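You operate a simulated robot arm through the tools that you are given. There is no shell and no other tool.

You run a simulated robot arm. Do the job below in one go: nothing can be reset, and whatever is moved stays where it is left.

TASK
Put one of the red potatoes from the crate bench under chute a in the small teal tray. Then put the card box of liners on the front half of the end stand away on the top of the half pallet. Then take the yellow sack clip and put it on the front half of the end stand. Keep to this order. Set down upright: card box of liners, yellow sack clip.

Only the result counts: the job must be done as asked and must still hold three seconds after the hand-in. Knocking over, shifting, dropping, spilling or breaking anything else fails it.

THE ROBOT
A 6-joint arm with a two-finger gripper on a trunk, on a base that drives. Base frame: it is fixed to the floor where the robot stands at the start and does not move with it; the origin is under the middle of the robot, x ahead of it, y to its left, z up. Lengths are in cm, angles in degrees, forces in N, time in s.
With the tool pointing down near the work surface it reaches from about 24 to 48 cm from the robot's upright axis, wherever it stands. Its first joint turns from -115.0 to 115.0 degrees. Places, roughly: card box of liners [225, 25, 50]; front half of the end stand [220, 30, 50]; red potato (7x5x5 cm) [60, 20, 60]; red potato (7x6x5 cm) [60, 30, 60]; small teal tray (22x15x5 cm) [-60, 290, 60]; top of the half pallet [560, -200, 10]; yellow sack clip (8x4x6 cm) [420, 0, 80]. Payload 2.1 kg.
The TCP is the grasp point between the finger pads, 2 cm short of the fingertips. In the tool frame z runs along the fingers and y along their closing line. The gripper opens to 10 cm. The gripper's body begins 6.3 cm behind the TCP.
Orientation is that of the tool frame in the base frame, as a unit quaternion [w, x, y, z]. With the fingers straight down and closing along the base's y, the tool's x points along the base's -x, its y along +y and its z along -z.

THE INTERFACE
- The arm moves only by the tool play_rows. Its argument "series" is one flat list of numbers, 7 for each row, row after row: the opening in per cent of the stroke, from 0 (shut) to 100 (fully open), then the shift along the tool's x, y, z in units of 300 mm (1.0 is 300 mm), then the turn, a rotation vector about the tool's x, y, z in units of 180 degrees (1.0 is 180 degrees). In form: [grip, tx, ty, tz, wx, wy, wz, grip, tx, ty, tz, wx, wy, wz, ...]. A call has 1 to 20 rows; each row is the pose to reach, as a shift and turn from the pose commanded when the call began, along the tool's axes at that moment. A call with a number of a shift or a turn outside -1 to 1 is refused whole. Rows are played at 5 a second. More than 5 cm and 8.6 degrees between two rows, or a gripper value outside its range, and nothing of the call is played. Where a pose cannot be reached the arm comes as near as it can. A force on the tool above 40 N (or 10 N above the force at the start of the call, whichever is more), or a blocked arm, ends the call early, and 0.2 s more pass. Each finger travels about 15.3 cm/s and halts on what it meets, pressing with about 23 N; the grip force reading is that of the motor and also rises with nothing between the fingers. The clock runs only during rows and for 0.2 s after the last one: add rows that repeat a pose to give the fingers time. It gives the time, the measured TCP pose, the force on the tool (base axes), the opening and the grip force at its end, in the units of the frame above (readings bear some noise), with the torque about the TCP (base axes, N m) and any sound that the robot's microphone picked up, and new pictures: "pictures" is both (left out), scene, wrist or none.
- Cameras (640 x 400 px; columns grow to the right, rows downward): "scene" is now at [-0.48, 15.41, 126.11]; the picture's right is [0.10, -1.00, 0.00], its down [-0.84, -0.08, -0.54] and it looks along [0.54, 0.05, -0.84] (base axes); focal length 252 px, centre (320, 200). "wrist" rides on the gripper at [7, -1.9, -9.9] in the tool frame; the picture's right is [0.26, 0.97, 0.00], its down [-0.75, 0.20, -0.63] and it looks along [-0.61, 0.16, 0.78] (tool axes); focal length 230 px, centre (320, 200). There is no depth. A picture from a camera that has moved, and an enlarged one, comes with that camera's place and axes in the base frame and with its lens. The place of the scene camera against the robot may be out by one fixed shift of up to 2.5 cm in any direction.
- lift_body(by): slides the trunk up (or, below 0, down) by that many cm; the arm and the scene camera ride with it, the base frame stays. It gives what a move gives, with no picture.
- base_move(legs): drives the robot by 1 to 6 legs, each [ahead, turn to the left] in cm and degrees, along the robot's own axes; the way and the turn of a leg run together, so that a leg with both is an arc; at most 150 cm and 180 degrees a leg. The arm and the cameras ride along, it lands a little off, and it stops where it bumps. It gives what a move gives, and a new picture of the scene camera.
- pan_tilt(pan, tilt): turns the head with the scene camera to pan (to the left, within 155 degrees either way) and tilt (down, from -29 to 69), counted from straight ahead of the robot. It gives what a move gives, and a new picture of the scene camera.
- enlarge(camera, box): a new picture of the part [left, top, right, bottom] of that camera's present view, enlarged. The clock stands still meanwhile.
- sign_off(): hands the job in; it is judged then, once.

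Places have to be worked out from the pictures, the camera data and where the tool is seen. Open the gripper and draw the arm clear of the work before you hand the job in, unless the task says otherwise.

The tools are called after ">>>" as name(argument=value, ...) on one line, values as JSON. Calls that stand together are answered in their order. play_rows: Moves the arm, as the interface text tells. Its arguments: {"type":"object","properties":{"series":{"type":"array","items":{"type":"number"}},"pictures":{"type":"string","enum":["both","scene","wrist","none"]}},"required":["series"]} The other tools are called the same way: lift_body (by) slides the trunk up or down; base_move (legs) drives the base; pan_tilt (pan, tilt) turns the head that bears the scene camera; enlarge (camera, box) takes an enlarged picture of a part of a camera's view; sign_off () hands the job in.

At the start:

```text
clock: 0.0
position: [27.84, 6.34, 78.6]
tool_rot: [0.0, 0.0, 1.0, 0.0]
force: [-0.1, 0.1, -0.1]
torque: [-0.02, 0.02, -0.01]
opening: 9.99
finger_force: 0.1
trunk travel left (down, up): [-47.5, 51.5]
robot x, y, heading: [-0.04, 0.13, -0.0]
head pan, tilt: [5.7, 57.4]
```

scene: 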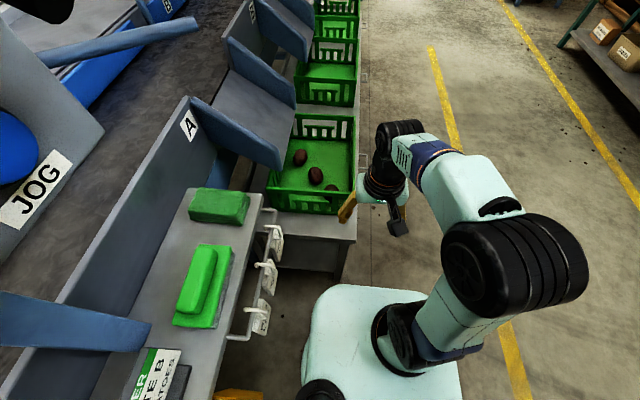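
wrist: 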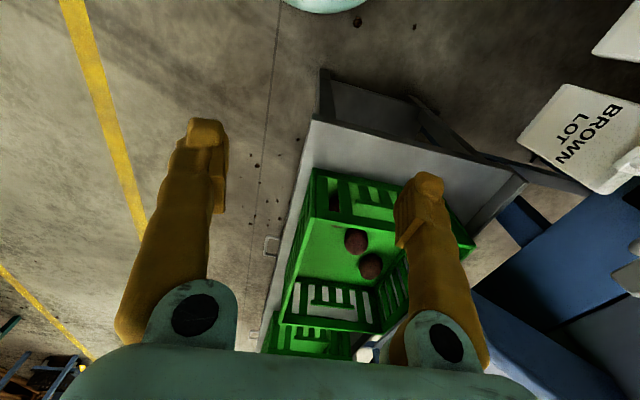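

The scene picture shows a green crate under chute A with dark red potatoes ahead and left of me. I'll look closer at the crate and then around the hall before moving.

>>> enlarge(camera="scene", box=[240, 100, 400, 230])

>>> pan_tilt(pan=0, tilt=20)

>>> pan_tilt(pan=90, tilt=25)

>>> pan_tilt(pan=-60, tilt=20)

>>> pan_tilt(pan=150, tilt=25)

>>> pan_tilt(pan=-140, tilt=25)

```text
3.08 times, centred on (320, 165) of scene
camera zoom: at [-0.48, 15.41, 126.11], right [0.1, -1.0, 0.0], down [-0.84, -0.08, -0.54], along [0.54, 0.05, -0.84], focal length 776 px, centre (320, 308)
```

zoom: 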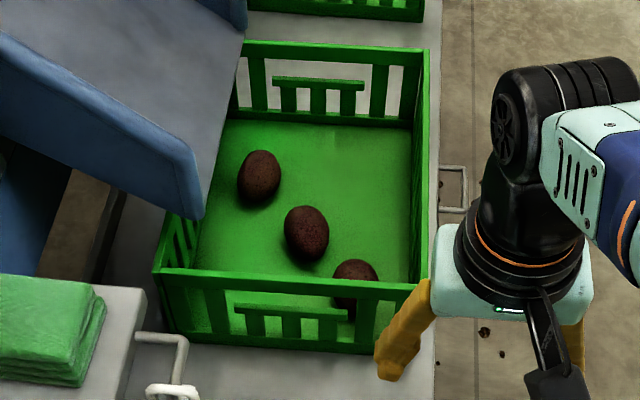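

```text
clock: 1.0
position: [27.75, 6.37, 78.35]
tool_rot: [0.0, -0.001, 1.0, 0.0]
force: [-0.3, -0.4, -1.1]
torque: [0.02, 0.0, -0.07]
opening: 10.0
finger_force: 0.1
trunk travel left (down, up): [-47.5, 51.5]
robot x, y, heading: [0.08, 0.14, -0.1]
head pan, tilt: [0.0, 20.0]
camera scene: at [1.92, 14.72, 131.61], right [0.0, -1.0, 0.0], down [-0.34, 0.0, -0.94], along [0.94, 0.0, -0.34], focal length 252 px, centre (320, 200)
```

scene: 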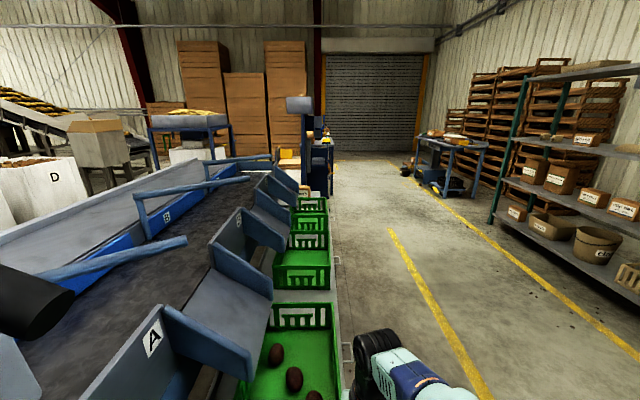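

```text
clock: 2.7
position: [27.86, 6.27, 78.33]
tool_rot: [0.0, -0.001, 1.0, 0.0]
force: [2.1, 0.6, -0.2]
torque: [-0.01, -0.01, 0.01]
opening: 10.0
finger_force: 0.1
trunk travel left (down, up): [-47.5, 51.5]
robot x, y, heading: [0.06, -0.0, -0.1]
head pan, tilt: [90.0, 25.0]
camera scene: at [-7.39, 23.94, 130.81], right [1.0, 0.0, 0.0], down [0.0, -0.42, -0.91], along [0.0, 0.91, -0.42], focal length 252 px, centre (320, 200)
```

scene: 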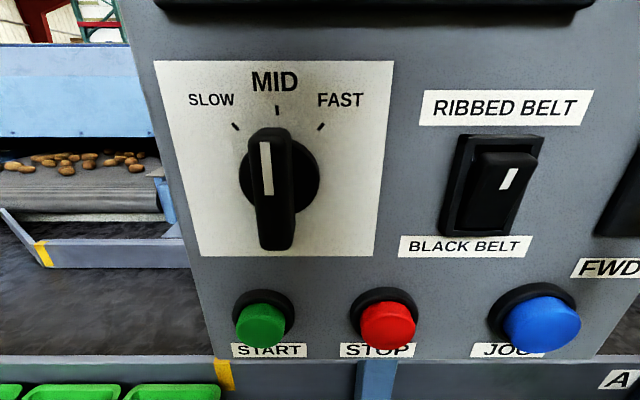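

```text
clock: 5.0
position: [27.72, 6.35, 78.46]
tool_rot: [0.001, 0.0, 1.0, 0.0]
force: [0.6, -0.4, 0.1]
torque: [0.01, -0.01, 0.0]
opening: 9.96
finger_force: 0.0
trunk travel left (down, up): [-47.5, 51.5]
robot x, y, heading: [-0.17, 0.0, 0.1]
head pan, tilt: [-60.0, 20.0]
camera scene: at [-2.74, 6.66, 131.62], right [-0.87, -0.5, 0.0], down [-0.17, 0.3, -0.94], along [0.47, -0.81, -0.34], focal length 252 px, centre (320, 200)
```

scene: 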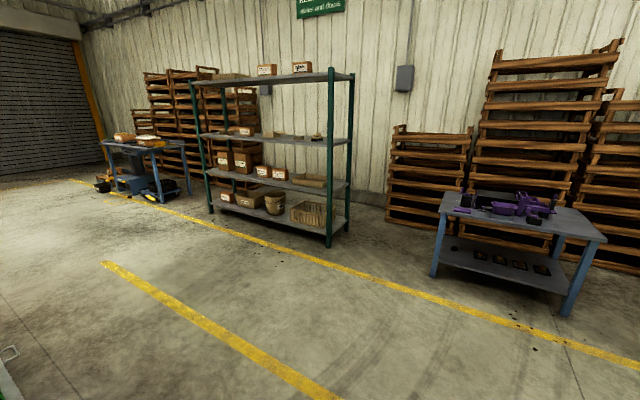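

```text
clock: 8.1
position: [27.78, 6.33, 78.47]
tool_rot: [-0.001, 0.0, 1.0, 0.0]
force: [-0.1, 0.1, 0.0]
torque: [0.0, 0.03, -0.02]
opening: 10.03
finger_force: 0.2
trunk travel left (down, up): [-47.5, 51.5]
robot x, y, heading: [0.14, -0.03, -0.0]
head pan, tilt: [150.0, 25.0]
camera scene: at [-15.38, 19.33, 130.81], right [0.5, 0.87, 0.0], down [0.37, -0.21, -0.91], along [-0.78, 0.45, -0.42], focal length 252 px, centre (320, 200)
```

scene: 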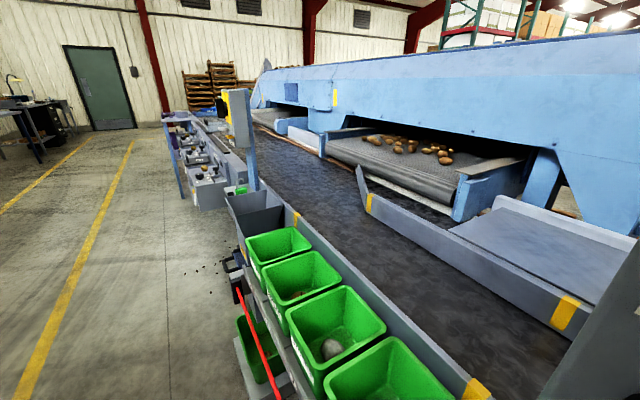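

```text
clock: 12.1
position: [27.75, 6.38, 78.27]
tool_rot: [0.0, 0.0, 1.0, -0.001]
force: [-1.0, 0.2, 0.1]
torque: [0.02, 0.02, -0.04]
opening: 10.02
finger_force: 0.0
trunk travel left (down, up): [-47.5, 51.5]
robot x, y, heading: [-0.09, -0.07, -0.1]
head pan, tilt: [-140.0, 25.0]
camera scene: at [-14.46, 8.8, 130.81], right [-0.64, 0.77, 0.0], down [0.32, 0.27, -0.91], along [-0.69, -0.58, -0.42], focal length 252 px, centre (320, 200)
```

scene: 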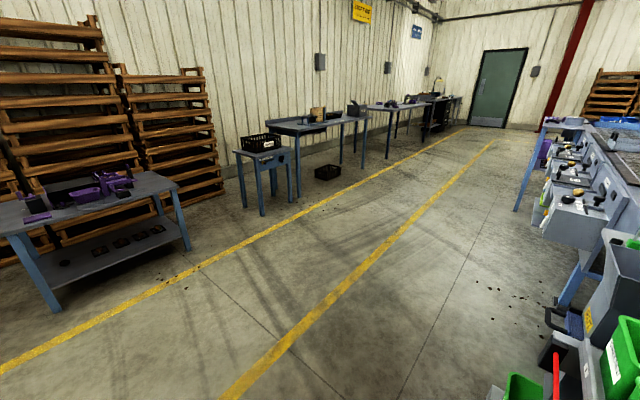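

The potatoes lie in the green crate around (46..58, 15..27, 60), just out of reach from here. I'll raise the trunk to survey the hall from higher and plan the route to the teal tray behind the conveyor.

>>> lift_body(by=50)

>>> pan_tilt(pan=0, tilt=25)

>>> pan_tilt(pan=50, tilt=20)

>>> pan_tilt(pan=100, tilt=20)

>>> pan_tilt(pan=150, tilt=20)

>>> pan_tilt(pan=-30, tilt=20)

```text
refused: 50 is not a number from -40 to 40
```

```text
clock: 14.3
position: [27.85, 6.34, 78.34]
tool_rot: [-0.001, 0.001, 1.0, 0.0]
force: [-0.2, -0.4, -0.4]
torque: [-0.04, 0.01, -0.01]
opening: 10.0
finger_force: 0.1
trunk travel left (down, up): [-47.5, 51.5]
robot x, y, heading: [-0.1, 0.24, 0.2]
head pan, tilt: [0.0, 25.0]
camera scene: at [1.81, 14.72, 130.81], right [0.0, -1.0, 0.0], down [-0.42, 0.0, -0.91], along [0.91, 0.0, -0.42], focal length 252 px, centre (320, 200)
```

scene: 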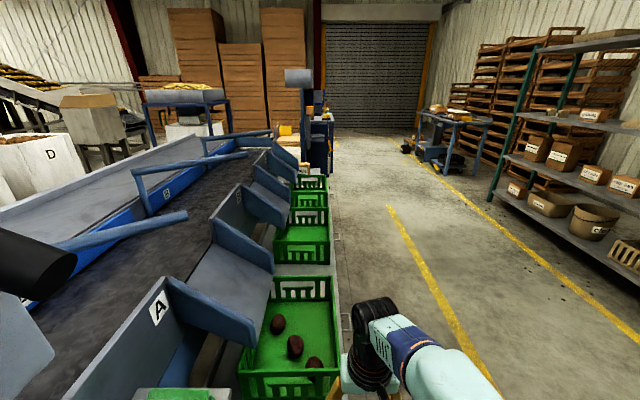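

```text
clock: 15.5
position: [27.87, 6.28, 78.44]
tool_rot: [0.0, 0.001, 1.0, 0.0]
force: [0.5, 0.5, -0.2]
torque: [-0.03, 0.0, -0.01]
opening: 10.01
finger_force: 0.2
trunk travel left (down, up): [-47.5, 51.5]
robot x, y, heading: [0.07, 0.23, -0.3]
head pan, tilt: [50.0, 20.0]
camera scene: at [-1.41, 21.85, 131.62], right [0.77, -0.64, 0.0], down [-0.22, -0.26, -0.94], along [0.6, 0.72, -0.34], focal length 252 px, centre (320, 200)
```

scene: 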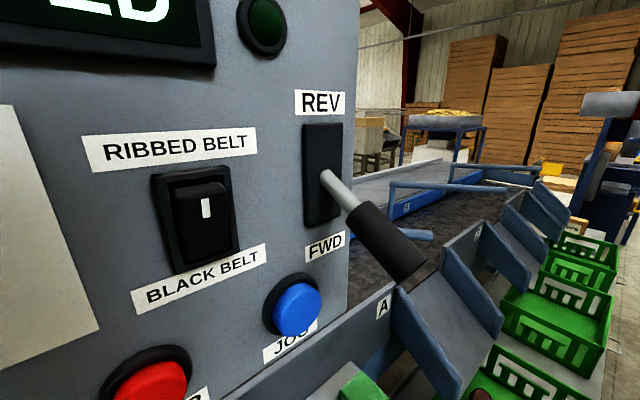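

```text
clock: 16.6
position: [27.82, 6.35, 78.45]
tool_rot: [-0.001, 0.0, 1.0, -0.001]
force: [-0.4, -0.1, 0.4]
torque: [-0.02, 0.0, -0.01]
opening: 10.0
finger_force: 0.1
trunk travel left (down, up): [-47.5, 51.5]
robot x, y, heading: [0.14, -0.08, 0.1]
head pan, tilt: [100.0, 20.0]
camera scene: at [-9.01, 23.9, 131.62], right [0.98, 0.17, 0.0], down [0.06, -0.34, -0.94], along [-0.16, 0.93, -0.34], focal length 252 px, centre (320, 200)
```

scene: 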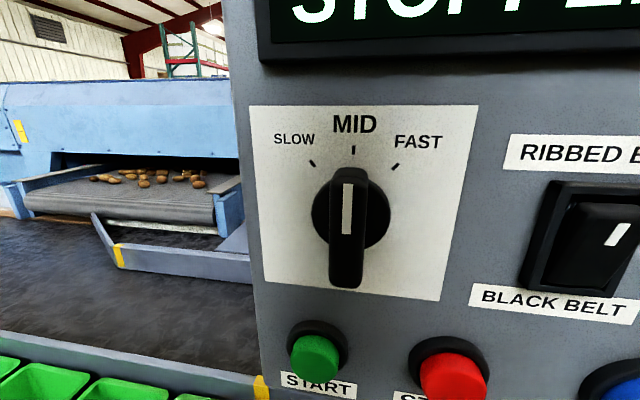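

```text
clock: 17.8
position: [27.84, 6.22, 78.37]
tool_rot: [0.0, 0.0, 1.0, 0.0]
force: [-0.6, 0.0, -0.6]
torque: [-0.03, 0.01, 0.02]
opening: 9.98
finger_force: 0.1
trunk travel left (down, up): [-47.5, 51.5]
robot x, y, heading: [0.11, 0.14, -0.0]
head pan, tilt: [150.0, 20.0]
camera scene: at [-15.46, 19.39, 131.62], right [0.5, 0.87, 0.0], down [0.3, -0.17, -0.94], along [-0.81, 0.47, -0.34], focal length 252 px, centre (320, 200)
```

scene: 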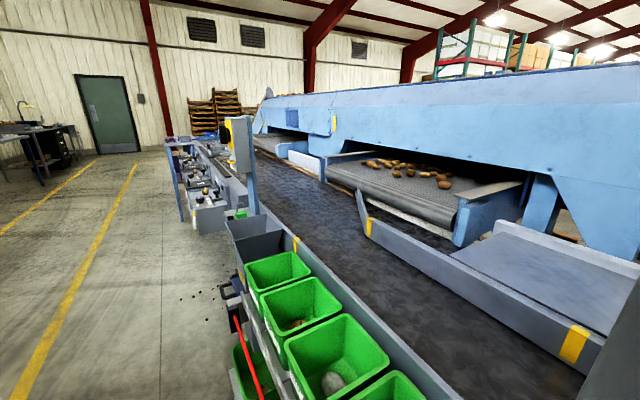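

```text
clock: 20.5
position: [27.75, 6.53, 78.36]
tool_rot: [0.001, 0.0, 1.0, 0.0]
force: [-0.3, 0.2, 0.3]
torque: [-0.03, -0.02, 0.0]
opening: 10.0
finger_force: 0.0
trunk travel left (down, up): [-47.5, 51.5]
robot x, y, heading: [-0.37, 0.33, -0.0]
head pan, tilt: [-30.0, 20.0]
camera scene: at [0.67, 10.07, 131.62], right [-0.5, -0.87, 0.0], down [-0.3, 0.17, -0.94], along [0.81, -0.47, -0.34], focal length 252 px, centre (320, 200)
```

scene: 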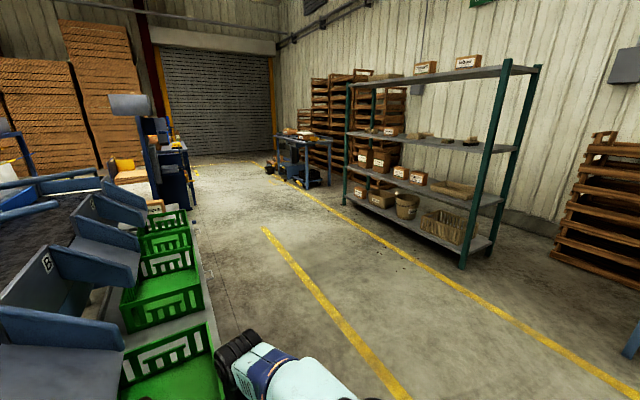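

The lift is limited to 40 cm per call; I'll raise by 40 and look again across the line.

>>> lift_body(by=40)

>>> pan_tilt(pan=0, tilt=25)

>>> pan_tilt(pan=45, tilt=25)

>>> pan_tilt(pan=100, tilt=20)

>>> pan_tilt(pan=150, tilt=20)

```text
clock: 24.3
position: [27.75, 6.32, 118.42]
tool_rot: [0.0, -0.001, 1.0, -0.001]
force: [0.6, 0.7, -0.3]
torque: [-0.01, 0.01, 0.01]
opening: 10.03
finger_force: 0.2
trunk travel left (down, up): [-87.5, 11.5]
robot x, y, heading: [-0.13, -0.09, 0.2]
head pan, tilt: [-30.0, 20.0]
```

```text
clock: 25.3
position: [27.69, 6.28, 118.35]
tool_rot: [0.0, 0.0, 1.0, 0.0]
force: [0.6, 0.2, -0.9]
torque: [0.04, 0.01, 0.01]
opening: 10.01
finger_force: 0.2
trunk travel left (down, up): [-87.5, 11.5]
robot x, y, heading: [-0.22, -0.07, -0.0]
head pan, tilt: [0.0, 25.0]
camera scene: at [1.8, 14.71, 170.81], right [0.0, -1.0, 0.0], down [-0.42, 0.0, -0.91], along [0.91, 0.0, -0.42], focal length 252 px, centre (320, 200)
```

scene: 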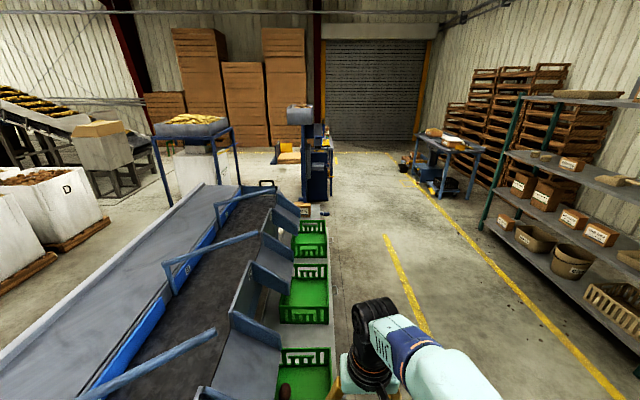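

```text
clock: 26.4
position: [27.9, 6.32, 118.5]
tool_rot: [0.0, 0.0, 1.0, 0.0]
force: [1.6, -0.8, -0.3]
torque: [-0.02, -0.01, 0.02]
opening: 10.01
finger_force: 0.1
trunk travel left (down, up): [-87.5, 11.5]
robot x, y, heading: [0.2, 0.01, -0.1]
head pan, tilt: [45.0, 25.0]
camera scene: at [-0.88, 21.23, 170.81], right [0.71, -0.71, 0.0], down [-0.3, -0.3, -0.91], along [0.64, 0.64, -0.42], focal length 252 px, centre (320, 200)
```

scene: 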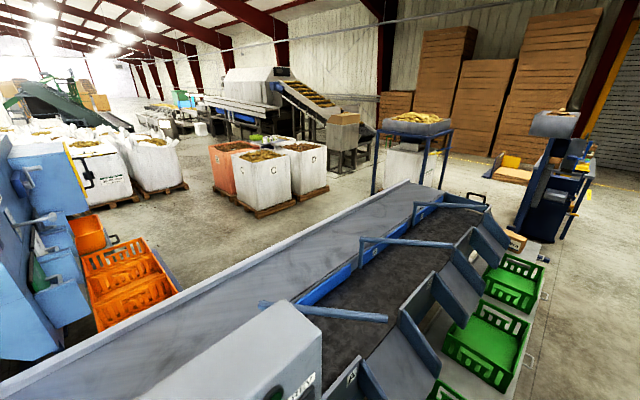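

```text
clock: 27.6
position: [27.75, 6.29, 118.33]
tool_rot: [0.0, 0.0, 1.0, 0.0]
force: [0.2, 0.6, -0.4]
torque: [0.02, -0.01, 0.01]
opening: 10.01
finger_force: 0.0
trunk travel left (down, up): [-87.5, 11.5]
robot x, y, heading: [-0.39, 0.23, 0.0]
head pan, tilt: [100.0, 20.0]
camera scene: at [-9.0, 23.91, 171.61], right [0.98, 0.17, 0.0], down [0.06, -0.34, -0.94], along [-0.16, 0.93, -0.34], focal length 252 px, centre (320, 200)
```

scene: 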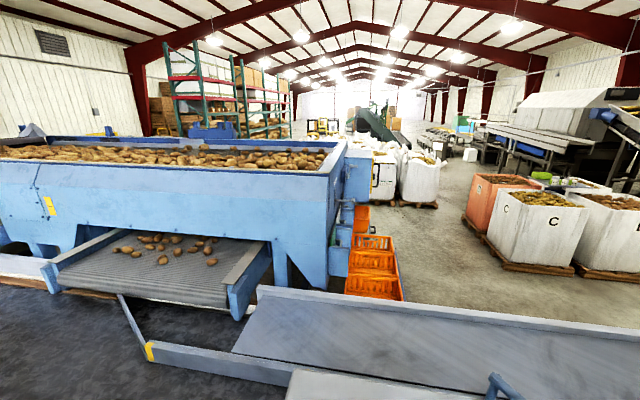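

```text
clock: 28.8
position: [27.87, 6.32, 118.41]
tool_rot: [0.0, 0.0, 1.0, 0.0]
force: [0.1, 0.9, -0.4]
torque: [0.05, -0.01, -0.03]
opening: 10.03
finger_force: 0.0
trunk travel left (down, up): [-87.5, 11.5]
robot x, y, heading: [-0.15, -0.02, 0.2]
head pan, tilt: [150.0, 20.0]
camera scene: at [-15.46, 19.4, 171.62], right [0.5, 0.87, 0.0], down [0.3, -0.17, -0.94], along [-0.81, 0.47, -0.34], focal length 252 px, centre (320, 200)
```

scene: 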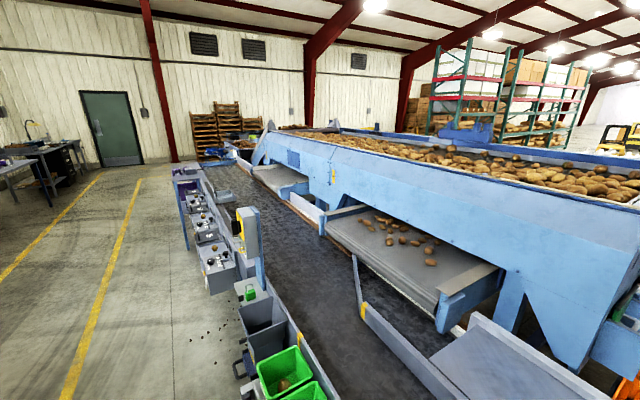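

The route to the tray is clear in my mind: around the conveyor's far end (x≈225) and back along y≈200. First the potato: I lower the trunk again and look down at the crate and the clearances ahead of the base.

>>> lift_body(by=-30)

>>> pan_tilt(pan=10, tilt=65)

>>> pan_tilt(pan=0, tilt=50)

>>> enlarge(camera="wrist", box=[220, 100, 540, 300])

```text
clock: 31.8
position: [27.79, 6.29, 88.38]
tool_rot: [-0.001, 0.0, 1.0, 0.0]
force: [-0.3, -0.1, -0.2]
torque: [0.0, 0.01, -0.01]
opening: 10.02
finger_force: 0.1
trunk travel left (down, up): [-57.5, 41.5]
robot x, y, heading: [0.06, -0.23, 0.2]
head pan, tilt: [150.0, 20.0]
```

```text
clock: 34.1
position: [27.78, 6.23, 88.29]
tool_rot: [0.001, 0.0, 1.0, 0.0]
force: [0.1, 0.0, 0.5]
torque: [-0.01, 0.01, 0.02]
opening: 9.98
finger_force: 0.1
trunk travel left (down, up): [-57.5, 41.5]
robot x, y, heading: [-0.16, 0.22, 0.1]
head pan, tilt: [10.0, 65.0]
camera scene: at [-1.42, 15.78, 135.25], right [0.17, -0.98, 0.0], down [-0.89, -0.16, -0.42], along [0.42, 0.07, -0.91], focal length 252 px, centre (320, 200)
```

scene: 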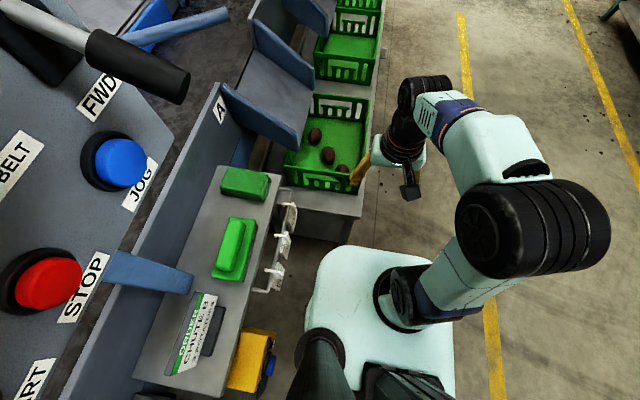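

```text
clock: 34.8
position: [27.85, 6.49, 88.42]
tool_rot: [0.0, 0.0, 1.0, 0.001]
force: [-0.3, 0.2, -0.1]
torque: [0.01, -0.01, 0.02]
opening: 9.99
finger_force: 0.0
trunk travel left (down, up): [-57.5, 41.5]
robot x, y, heading: [-0.05, 0.29, 0.1]
head pan, tilt: [0.0, 50.0]
camera scene: at [0.3, 14.73, 137.05], right [0.0, -1.0, 0.0], down [-0.77, 0.0, -0.64], along [0.64, 0.0, -0.77], focal length 252 px, centre (320, 200)
```

scene: 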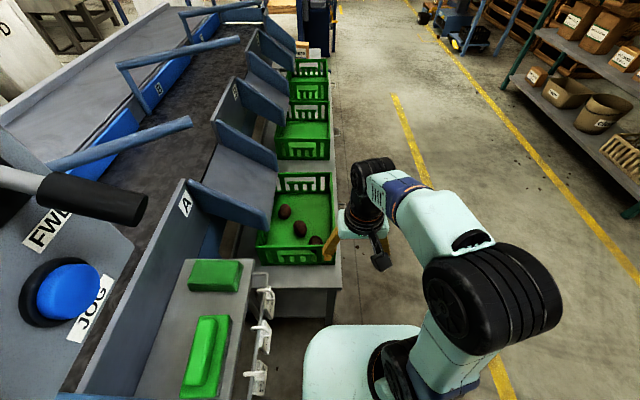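

```text
2.00 times, centred on (380, 200) of wrist
camera zoom: at [20.78, 4.64, 98.37], right [-0.26, 0.97, 0.0], down [0.75, 0.2, 0.63], along [0.61, 0.16, -0.78], focal length 460 px, centre (200, 200)
```

zoom: 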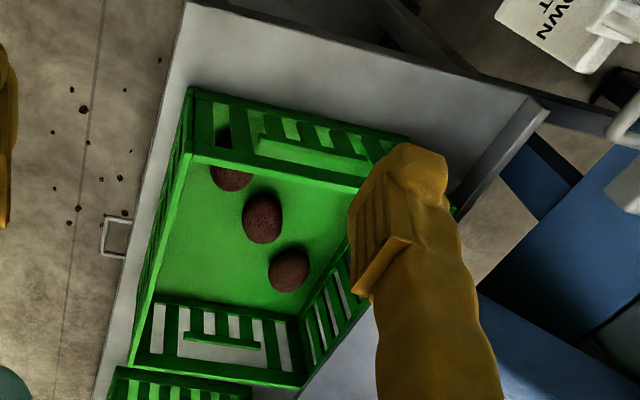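

Triangulating the wrist views puts the middle potato near (53, 20.4, 58), too far from the present stand. Before repositioning beside the bench, I check the clearances on the left side and behind the base.

>>> pan_tilt(pan=80, tilt=69)

>>> pan_tilt(pan=140, tilt=60)

>>> pan_tilt(pan=-40, tilt=69)

```text
clock: 36.4
position: [27.71, 6.34, 88.38]
tool_rot: [0.0, 0.001, 1.0, 0.0]
force: [0.2, -0.1, 0.2]
torque: [0.01, 0.05, 0.04]
opening: 10.02
finger_force: 0.1
trunk travel left (down, up): [-57.5, 41.5]
robot x, y, heading: [-0.01, -0.08, 0.1]
head pan, tilt: [80.0, 68.8]
camera scene: at [-6.42, 20.23, 134.86], right [0.98, -0.17, 0.0], down [-0.16, -0.92, -0.36], along [0.06, 0.36, -0.93], focal length 252 px, centre (320, 200)
```

scene: 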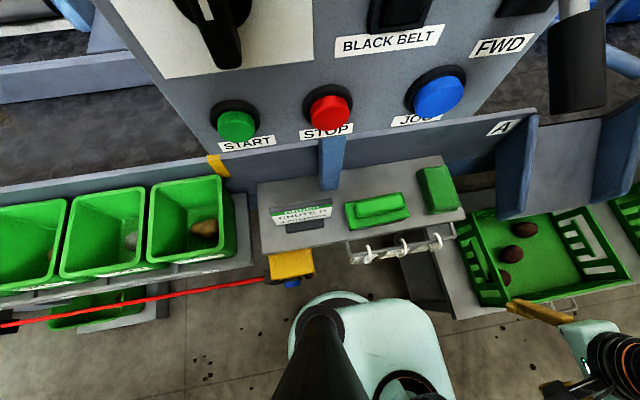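

```text
clock: 37.7
position: [27.71, 6.39, 88.43]
tool_rot: [0.0, 0.0, 1.0, 0.0]
force: [0.2, 0.5, -0.2]
torque: [0.0, 0.0, 0.02]
opening: 10.01
finger_force: 0.2
trunk travel left (down, up): [-57.5, 41.5]
robot x, y, heading: [0.35, -0.02, -0.1]
head pan, tilt: [140.0, 60.0]
camera scene: at [-12.5, 19.02, 135.8], right [0.64, 0.77, 0.0], down [0.66, -0.56, -0.5], along [-0.38, 0.32, -0.87], focal length 252 px, centre (320, 200)
```

scene: 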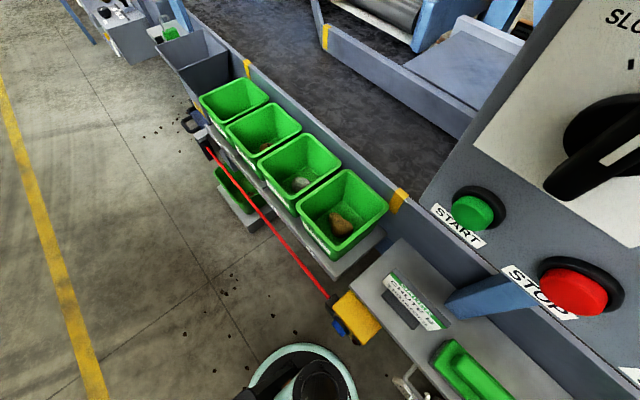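

```text
clock: 40.4
position: [27.72, 6.31, 88.41]
tool_rot: [0.0, 0.0, 1.0, 0.0]
force: [-0.4, 0.1, 0.2]
torque: [0.04, 0.0, 0.01]
opening: 10.01
finger_force: 0.0
trunk travel left (down, up): [-57.5, 41.5]
robot x, y, heading: [0.25, -0.31, 0.1]
head pan, tilt: [-40.0, 68.8]
camera scene: at [-3.11, 11.13, 134.86], right [-0.64, -0.77, 0.0], down [-0.71, 0.6, -0.36], along [0.28, -0.23, -0.93], focal length 252 px, centre (320, 200)
```

scene: 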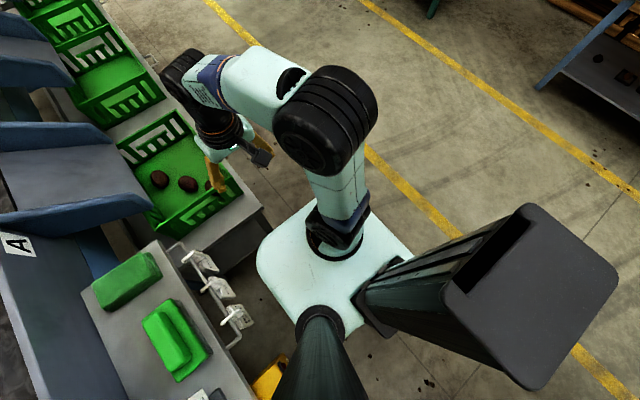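

The base is roughly 42 by 42 cm with rounded corners, and the crate bench's near corner sits about (32, 8). I'll turn right 45°, drive out to the lane, turn back and pull up beside the crate.

>>> base_move(legs=[[0, -45], [32, 0]])

```text
clock: 44.6
position: [46.61, -38.16, 88.41]
tool_rot: [-0.001, 0.386, 0.923, 0.0]
force: [0.2, -0.2, 0.3]
torque: [0.01, 0.02, -0.04]
opening: 10.02
finger_force: 0.0
trunk travel left (down, up): [-57.5, 41.5]
robot x, y, heading: [22.76, -23.14, -45.4]
head pan, tilt: [-40.0, 68.8]
camera scene: at [27.52, -13.67, 134.87], right [-1.0, -0.08, 0.0], down [-0.07, 0.93, -0.36], along [0.03, -0.36, -0.93], focal length 252 px, centre (320, 200)
```

scene: 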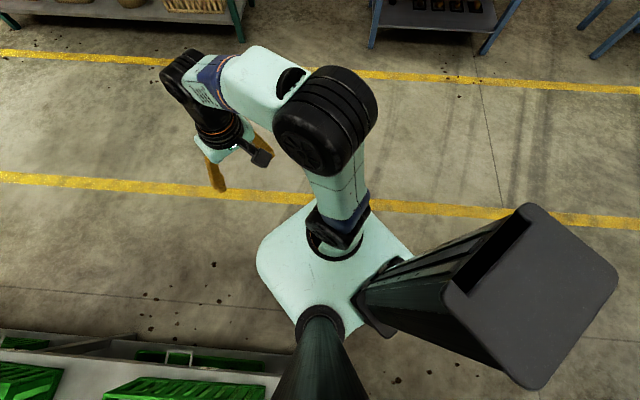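

No bump; the robot stands at (22.8, -23.1) heading -45°. I turn back parallel to the line and roll ahead next to the crate.

>>> base_move(legs=[[0, 45.4], [24, 0]])

>>> pan_tilt(pan=75, tilt=65)

```text
clock: 48.4
position: [73.96, -15.66, 88.31]
tool_rot: [0.0, -0.008, 1.0, 0.0]
force: [-0.4, 0.5, 0.1]
torque: [0.03, 0.01, 0.0]
opening: 10.03
finger_force: 0.1
trunk travel left (down, up): [-57.5, 41.5]
robot x, y, heading: [46.18, -22.8, 1.0]
head pan, tilt: [-40.0, 68.8]
camera scene: at [43.14, -11.42, 134.87], right [-0.63, -0.78, 0.0], down [-0.72, 0.59, -0.36], along [0.28, -0.23, -0.93], focal length 252 px, centre (320, 200)
```

scene: 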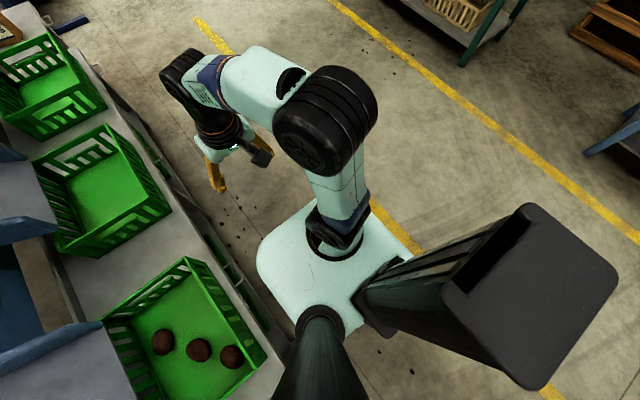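

```text
clock: 50.4
position: [74.03, -15.77, 88.45]
tool_rot: [-0.001, -0.008, 1.0, 0.0]
force: [0.3, 0.8, -0.3]
torque: [0.0, 0.01, -0.02]
opening: 9.98
finger_force: 0.1
trunk travel left (down, up): [-57.5, 41.5]
robot x, y, heading: [46.34, -22.41, 0.8]
head pan, tilt: [75.0, 65.0]
camera scene: at [40.22, -2.01, 135.24], right [0.97, -0.24, 0.0], down [-0.22, -0.88, -0.42], along [0.1, 0.41, -0.91], focal length 252 px, centre (320, 200)
```

scene: 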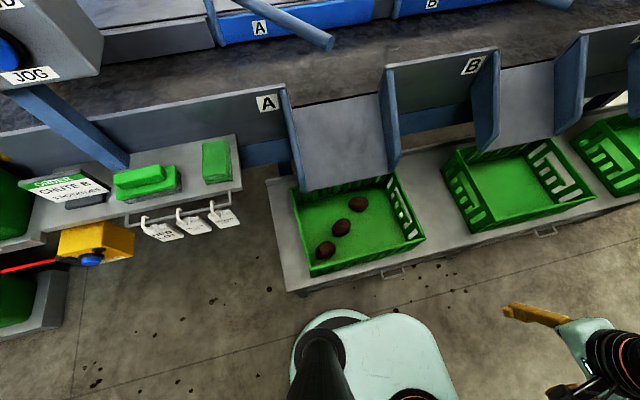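

The robot stands at (46.2, -22.5), potato about 43 cm to its left. I swing the hand over towards the crate at the present safe height, keeping the fingers pointing down.

>>> play_rows(series=[100, 0.0756, 0.1352, 0, 0, 0, 0, 100, 0.1512, 0.2704, 0, 0, 0, 0, 100, 0.2268, 0.4056, 0, 0, 0, 0, 100, 0.3024, 0.5408, 0, 0, 0, 0, 100, 0.378, 0.676, 0, 0, 0, 0, 100, 0.4536, 0.8112, 0, 0, 0, 0, 100, 0.4536, 0.8112, 0, 0, 0, 0], pictures="none")

>>> play_rows(series=[100, 0.15, 0.06, 0, 0, 0, 0, 100, 0.3, 0.12, 0, 0, 0, 0, 100, 0.45, 0.18, 0, 0, 0, 0, 100, 0.6, 0.24, 0, 0, 0, 0, 100, 0.6, 0.24, 0, 0, 0, 0], pictures="both")

```text
clock: 52.0
position: [60.03, 8.4, 88.33]
tool_rot: [0.0, -0.008, 1.0, 0.0]
force: [-0.2, -0.7, 0.5]
torque: [0.02, -0.03, -0.02]
opening: 10.03
finger_force: 0.0
trunk travel left (down, up): [-57.5, 41.5]
robot x, y, heading: [46.41, -22.42, 0.8]
head pan, tilt: [75.0, 65.0]
```

```text
clock: 53.2
position: [42.02, 15.05, 88.7]
tool_rot: [0.001, -0.008, 1.0, 0.0]
force: [-0.3, -1.2, 0.5]
torque: [0.03, 0.0, 0.01]
opening: 10.02
finger_force: 0.0
out of reach, approached as far as the arm can: row 4, 5
trunk travel left (down, up): [-57.5, 41.5]
robot x, y, heading: [46.38, -22.76, 0.9]
head pan, tilt: [75.0, 65.0]
camera scene: at [40.28, -2.08, 135.26], right [0.97, -0.24, 0.0], down [-0.22, -0.88, -0.42], along [0.1, 0.41, -0.91], focal length 252 px, centre (320, 200)
camera wrist: at [35.1, 13.24, 98.74], right [-0.27, 0.96, 0.0], down [0.75, 0.21, 0.63], along [0.61, 0.17, -0.78], focal length 230 px, centre (320, 200)
```

scene: 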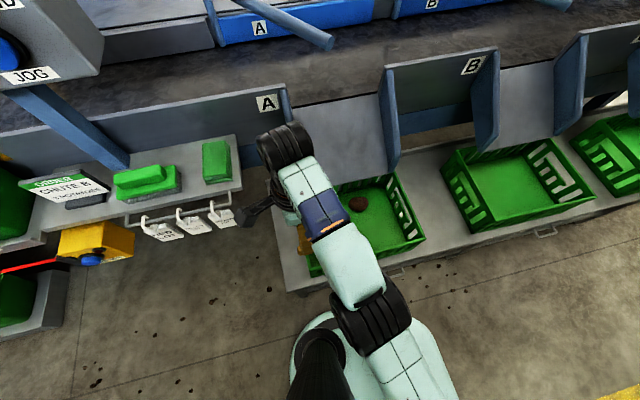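
wrist: 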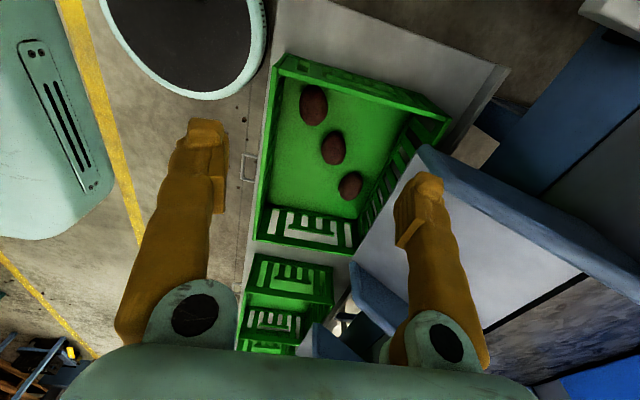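

The wrist camera sees all three potatoes; the middle one computes to about (54, 21, 57). I zoom in to judge its long axis.

>>> enlarge(camera="wrist", box=[280, 70, 400, 220])

```text
2.67 times, centred on (340, 145) of wrist
camera zoom: at [35.1, 13.24, 98.74], right [-0.27, 0.96, 0.0], down [0.75, 0.21, 0.63], along [0.61, 0.17, -0.78], focal length 614 px, centre (267, 347)
```

zoom: 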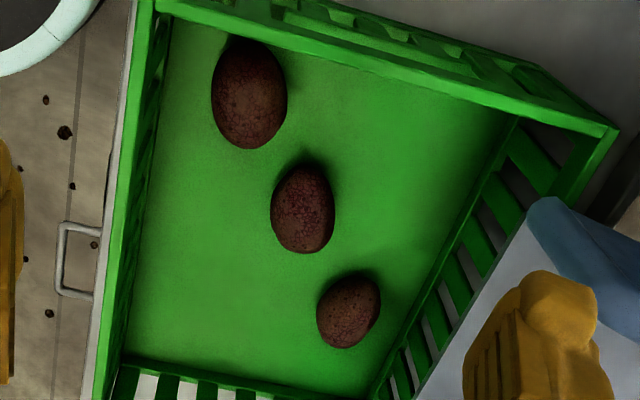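

The middle potato's long axis lies nearly along x (about 12° turned), so closing across y is right. I move over it while coming down to z≈76, still above the crate rim (~67), turning the hand 11° to match.

>>> play_rows(series=[100, -0.1025, 0.048, 0.106, 0, 0, -0.015, 100, -0.205, 0.0965, 0.212, 0, 0, -0.03, 100, -0.3075, 0.145, 0.318, 0, 0, -0.045, 100, -0.41, 0.193, 0.424, 0, 0, -0.06, 100, -0.41, 0.193, 0.424, 0, 0, -0.06], pictures="both")

```text
clock: 54.4
position: [54.23, 19.59, 75.72]
tool_rot: [0.0, -0.102, 0.995, 0.0]
force: [-0.7, -0.4, 0.1]
torque: [-0.02, 0.0, -0.01]
opening: 10.03
finger_force: 0.0
out of reach, approached as far as the arm can: row 4, 5
trunk travel left (down, up): [-57.5, 41.5]
robot x, y, heading: [46.32, -22.5, 0.7]
head pan, tilt: [75.0, 65.0]
camera scene: at [40.17, -1.97, 135.24], right [0.97, -0.24, 0.0], down [-0.22, -0.88, -0.42], along [0.1, 0.41, -0.91], focal length 252 px, centre (320, 200)
camera wrist: at [47.85, 16.59, 85.6], right [-0.45, 0.89, 0.0], down [0.69, 0.35, 0.63], along [0.56, 0.28, -0.78], focal length 230 px, centre (320, 200)
```

scene: 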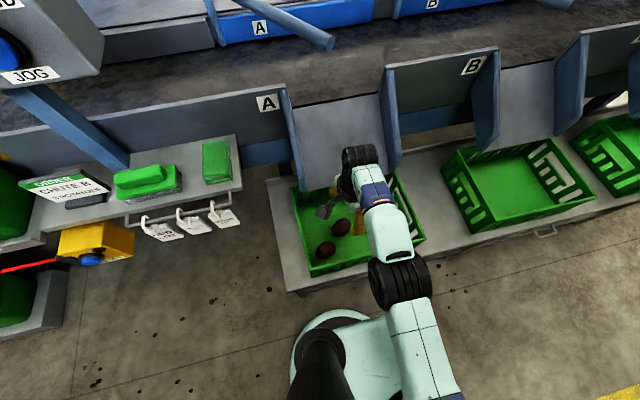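
wrist: 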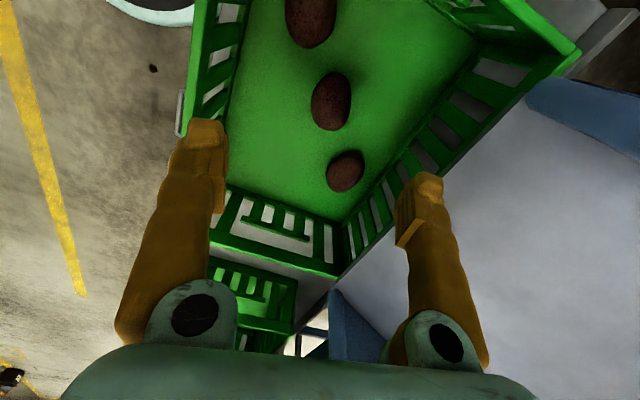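

The arm is at its reach limit here (y 19.6 instead of 20.9), which should ease lower down; the potato recomputes to (54.4, 21.3, 57). I descend 10 cm and check the position.

>>> play_rows(series=[100, 0, 0.004, 0.111, 0, 0, 0, 100, -0.005, 0.008, 0.222, 0, 0, 0, 100, -0.009, 0.012, 0.333, 0, 0, 0, 100, -0.009, 0.012, 0.333, 0, 0, 0], pictures="wrist")

```text
clock: 55.4
position: [54.17, 19.5, 65.77]
tool_rot: [0.0, -0.102, 0.995, 0.001]
force: [-0.5, -1.0, -0.8]
torque: [0.01, -0.01, 0.0]
opening: 10.02
finger_force: 0.0
out of reach, approached as far as the arm can: row 3, 4
trunk travel left (down, up): [-57.5, 41.5]
robot x, y, heading: [46.17, -22.39, 1.2]
head pan, tilt: [75.0, 65.0]
camera wrist: at [47.85, 16.32, 75.8], right [-0.45, 0.89, 0.0], down [0.69, 0.35, 0.63], along [0.56, 0.28, -0.78], focal length 230 px, centre (320, 200)
```

wrist: 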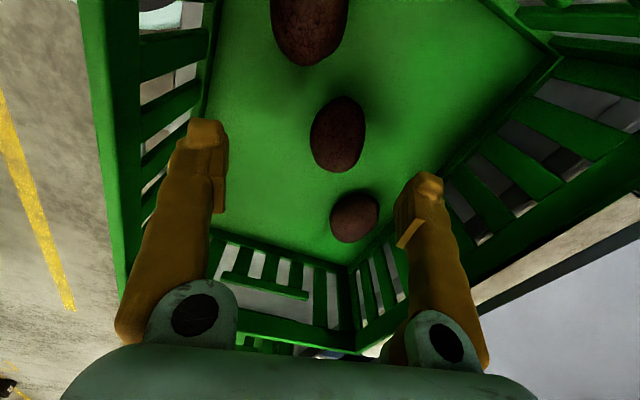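

The arm stops at y≈19.5, about 2 cm short. Tilting the fingers 10° outward (towards +y) will gain the missing reach; I tilt here first and shift to above the potato at the same height.

>>> play_rows(series=[100, 0, 0, 0, -0.028, 0, 0, 100, -0.01, 0.02, 0, -0.056, 0, 0, 100, -0.02, 0.057, 0, -0.056, 0, 0, 100, -0.02, 0.057, 0, -0.056, 0, 0], pictures="wrist")

```text
clock: 56.4
position: [54.69, 22.79, 65.42]
tool_rot: [-0.01, -0.101, 0.991, 0.086]
force: [-0.2, 0.3, -0.3]
torque: [0.02, -0.02, 0.01]
opening: 10.02
finger_force: 0.1
out of reach, approached as far as the arm can: row 1, 2, 3, 4
trunk travel left (down, up): [-57.5, 41.5]
robot x, y, heading: [46.63, -22.58, 0.8]
head pan, tilt: [75.0, 65.0]
camera wrist: at [48.57, 18.04, 74.93], right [-0.45, 0.88, 0.17], down [0.72, 0.24, 0.65], along [0.54, 0.41, -0.74], focal length 230 px, centre (320, 200)
```

wrist: 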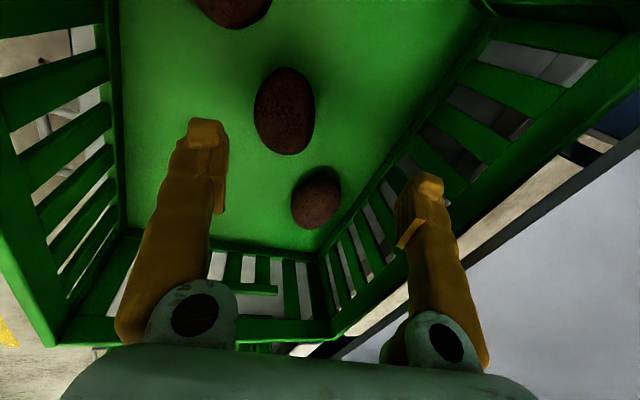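

With the tilt the TCP now sits at (54.7, 22.8, 65.4), and the potato again computes to (54.4, 21.2, 57). I go down over it to z≈58.3 with the fingers open.

>>> play_rows(series=[100, 0.02, -0.06, 0.07, 0, 0, 0, 100, 0.02, -0.075, 0.15, 0, 0, 0, 100, 0.0207, -0.0907, 0.2243, 0, 0, 0, 100, 0.0207, -0.0907, 0.2243, 0, 0, 0], pictures="wrist")

```text
clock: 57.6
position: [54.46, 22.92, 60.7]
tool_rot: [-0.004, -0.105, 0.988, 0.114]
force: [-0.3, -0.7, 0.3]
torque: [0.02, 0.0, 0.02]
opening: 10.0
finger_force: 0.0
out of reach, approached as far as the arm can: row 1, 2
trunk travel left (down, up): [-57.5, 41.5]
robot x, y, heading: [46.24, -22.66, 0.8]
head pan, tilt: [75.0, 65.0]
stopped in row 4: the arm was blocked; the commanded pose is now the measured one
camera wrist: at [48.16, 17.58, 69.92], right [-0.45, 0.87, 0.22], down [0.71, 0.21, 0.67], along [0.54, 0.46, -0.71], focal length 230 px, centre (320, 200)
```

wrist: 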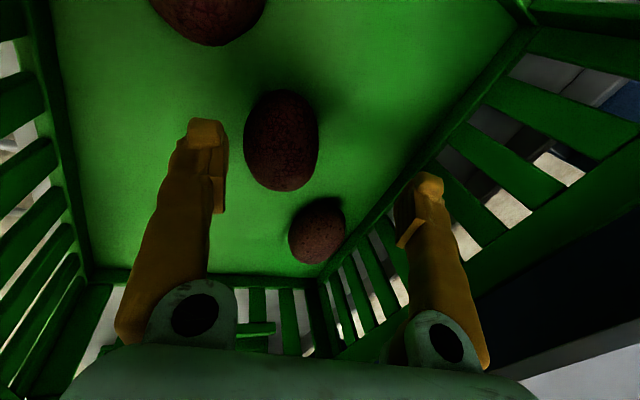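

The arm reports being blocked at (54.5, 22.9, 60.7) with hardly any force. I look at the scene view to see what hinders it.

>>> enlarge(camera="scene", box=[250, 120, 490, 300])

>>> pan_tilt(pan=40, tilt=60)

```text
2.22 times, centred on (370, 210) of scene
camera zoom: at [40.2, -1.98, 135.24], right [0.97, -0.24, 0.0], down [-0.22, -0.88, -0.42], along [0.1, 0.41, -0.91], focal length 560 px, centre (209, 178)
```

zoom: 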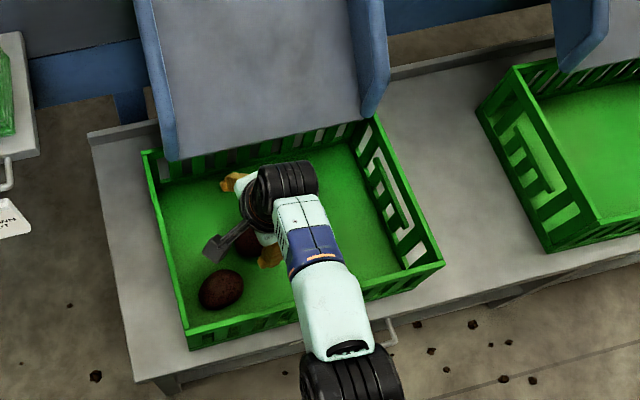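

```text
clock: 58.6
position: [54.2, 22.66, 60.69]
tool_rot: [-0.005, -0.105, 0.988, 0.113]
force: [0.0, -0.9, -0.2]
torque: [0.04, 0.01, 0.03]
opening: 10.0
finger_force: 0.2
trunk travel left (down, up): [-57.5, 41.5]
robot x, y, heading: [46.45, -21.93, 1.0]
head pan, tilt: [40.0, 60.0]
camera scene: at [43.76, -3.49, 135.8], right [0.66, -0.76, 0.0], down [-0.65, -0.57, -0.5], along [0.38, 0.33, -0.87], focal length 252 px, centre (320, 200)
```

scene: 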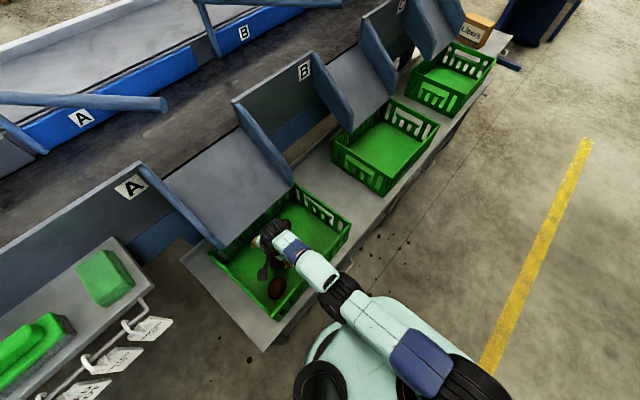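

The forearm seems to lie low over the crate's front wall, and the pictures show the arm's axis sits on the robot's front-right, so side-on from here the reach is poor. I lift the trunk, draw the arm back to the robot and will re-approach facing the bench.

>>> lift_body(by=20)

>>> play_rows(series=[100, -0.033, -0.1354, -0.0503, 0.0103, 0, 0.0088, 100, -0.066, -0.2709, -0.1006, 0.0206, -0.001, 0.0177, 100, -0.0989, -0.4063, -0.1509, 0.0309, -0.001, 0.0265, 100, -0.1318, -0.5417, -0.2011, 0.0412, -0.0015, 0.0354, 100, -0.1648, -0.6771, -0.2514, 0.0515, -0.002, 0.0442, 100, -0.1977, -0.8126, -0.3017, 0.0618, -0.002, 0.0531, 100, -0.2307, -0.948, -0.352, 0.0721, -0.0025, 0.0619, 100, -0.2307, -0.948, -0.352, 0.0721, -0.0025, 0.0619], pictures="scene")

```text
clock: 60.8
position: [54.23, 22.86, 80.59]
tool_rot: [-0.005, -0.105, 0.988, 0.112]
force: [0.1, 0.7, 0.5]
torque: [-0.05, 0.0, 0.02]
opening: 9.99
finger_force: 0.0
trunk travel left (down, up): [-77.5, 21.5]
robot x, y, heading: [46.33, -22.37, 0.9]
head pan, tilt: [40.0, 60.0]
```

```text
clock: 62.3
position: [67.38, -1.53, 84.22]
tool_rot: [0.015, 0.018, 0.999, 0.028]
force: [-14.2, 34.0, -40.4]
torque: [-2.22, -5.12, -3.55]
opening: 9.98
finger_force: 0.1
out of reach, approached as far as the arm can: row 1, 2, 3
trunk travel left (down, up): [-77.5, 21.5]
robot x, y, heading: [46.41, -22.67, 0.7]
head pan, tilt: [40.0, 60.0]
stopped in row 7: the force on the tool passed its limit at 234 N (the readings are from after the stop); the commanded pose is now the measured one
camera scene: at [43.75, -3.53, 155.81], right [0.65, -0.76, 0.0], down [-0.65, -0.57, -0.5], along [0.38, 0.33, -0.87], focal length 252 px, centre (320, 200)
```

scene: 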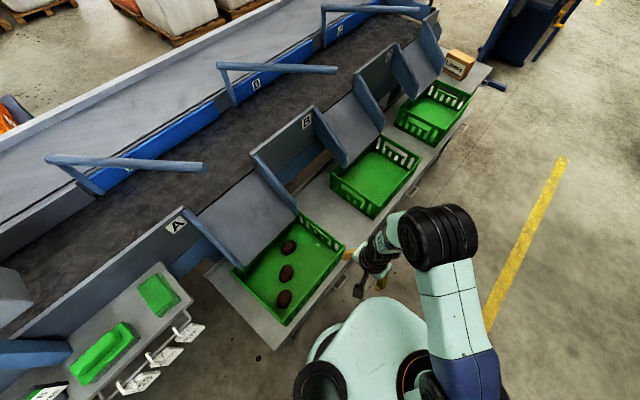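

The tool met something hard near (67, -1.5, 84), probably my own body or base plate. I zoom in before any further motion.

>>> enlarge(camera="scene", box=[290, 190, 490, 330])

>>> enlarge(camera="wrist", box=[0, 0, 640, 400])

```text
2.86 times, centred on (390, 260) of scene
camera zoom: at [43.75, -3.53, 155.81], right [0.65, -0.76, 0.0], down [-0.65, -0.57, -0.5], along [0.38, 0.33, -0.87], focal length 720 px, centre (120, 29)
```

zoom: 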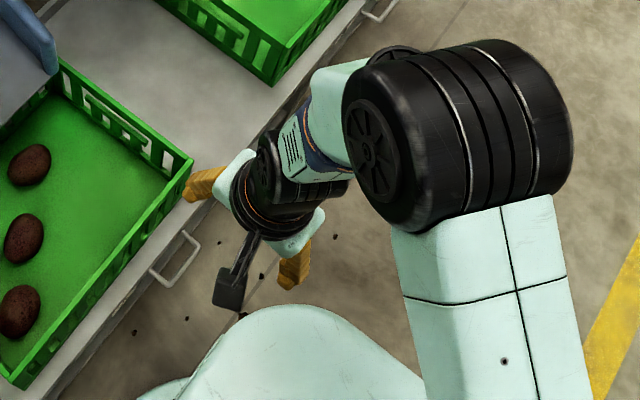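

```text
1.00 times, centred on (320, 200) of wrist (not enlarged: the box is as wide or as high as the picture)
camera zoom: at [59.85, -3.48, 93.93], right [-0.22, 0.97, 0.05], down [0.74, 0.13, 0.66], along [0.64, 0.18, -0.75], focal length 230 px, centre (320, 200)
```

zoom: 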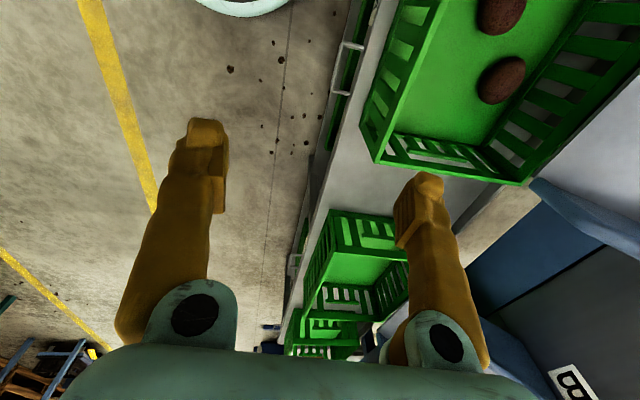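

The contact line from force and torque passes through the wrist-camera housing, so something near it touches. I back off by reversing the last few centimetres of the path and read the force again.

>>> play_rows(series=[100, 0.03, 0.05, 0, 0, 0, 0, 100, 0.06, 0.1, 0, 0, 0, 0, 100, 0.06, 0.1, 0, 0, 0, 0], pictures="both")

```text
clock: 63.1
position: [65.49, 1.35, 84.23]
tool_rot: [0.013, 0.014, 0.999, 0.025]
force: [-1.1, -1.5, 0.3]
torque: [0.03, 0.0, -0.02]
opening: 10.03
finger_force: 0.2
trunk travel left (down, up): [-77.5, 21.5]
robot x, y, heading: [46.75, -22.36, 0.9]
head pan, tilt: [40.0, 60.0]
camera scene: at [43.82, -3.55, 155.81], right [0.65, -0.76, 0.0], down [-0.65, -0.57, -0.5], along [0.38, 0.33, -0.87], focal length 252 px, centre (320, 200)
camera wrist: at [58.24, -0.66, 94.04], right [-0.23, 0.97, 0.04], down [0.74, 0.15, 0.66], along [0.63, 0.18, -0.75], focal length 230 px, centre (320, 200)
```

scene: 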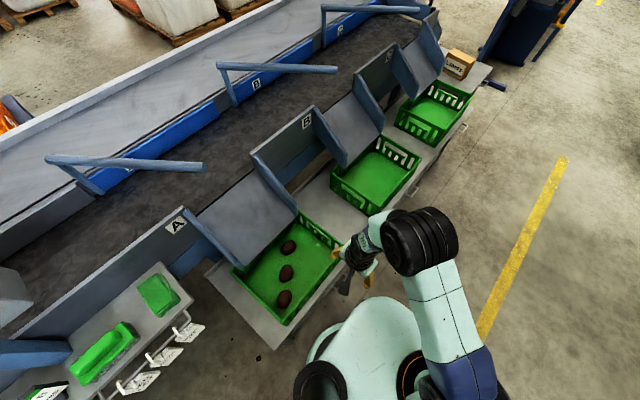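
wrist: 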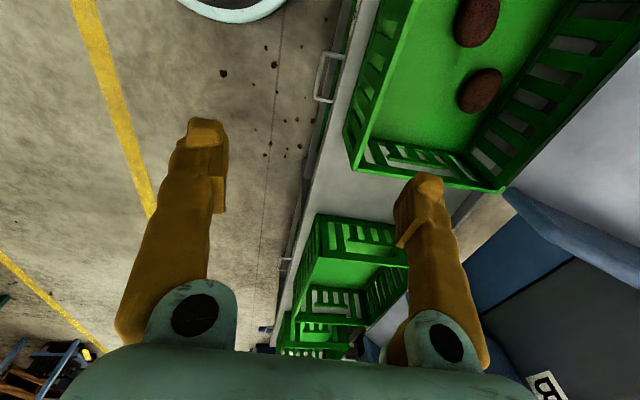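

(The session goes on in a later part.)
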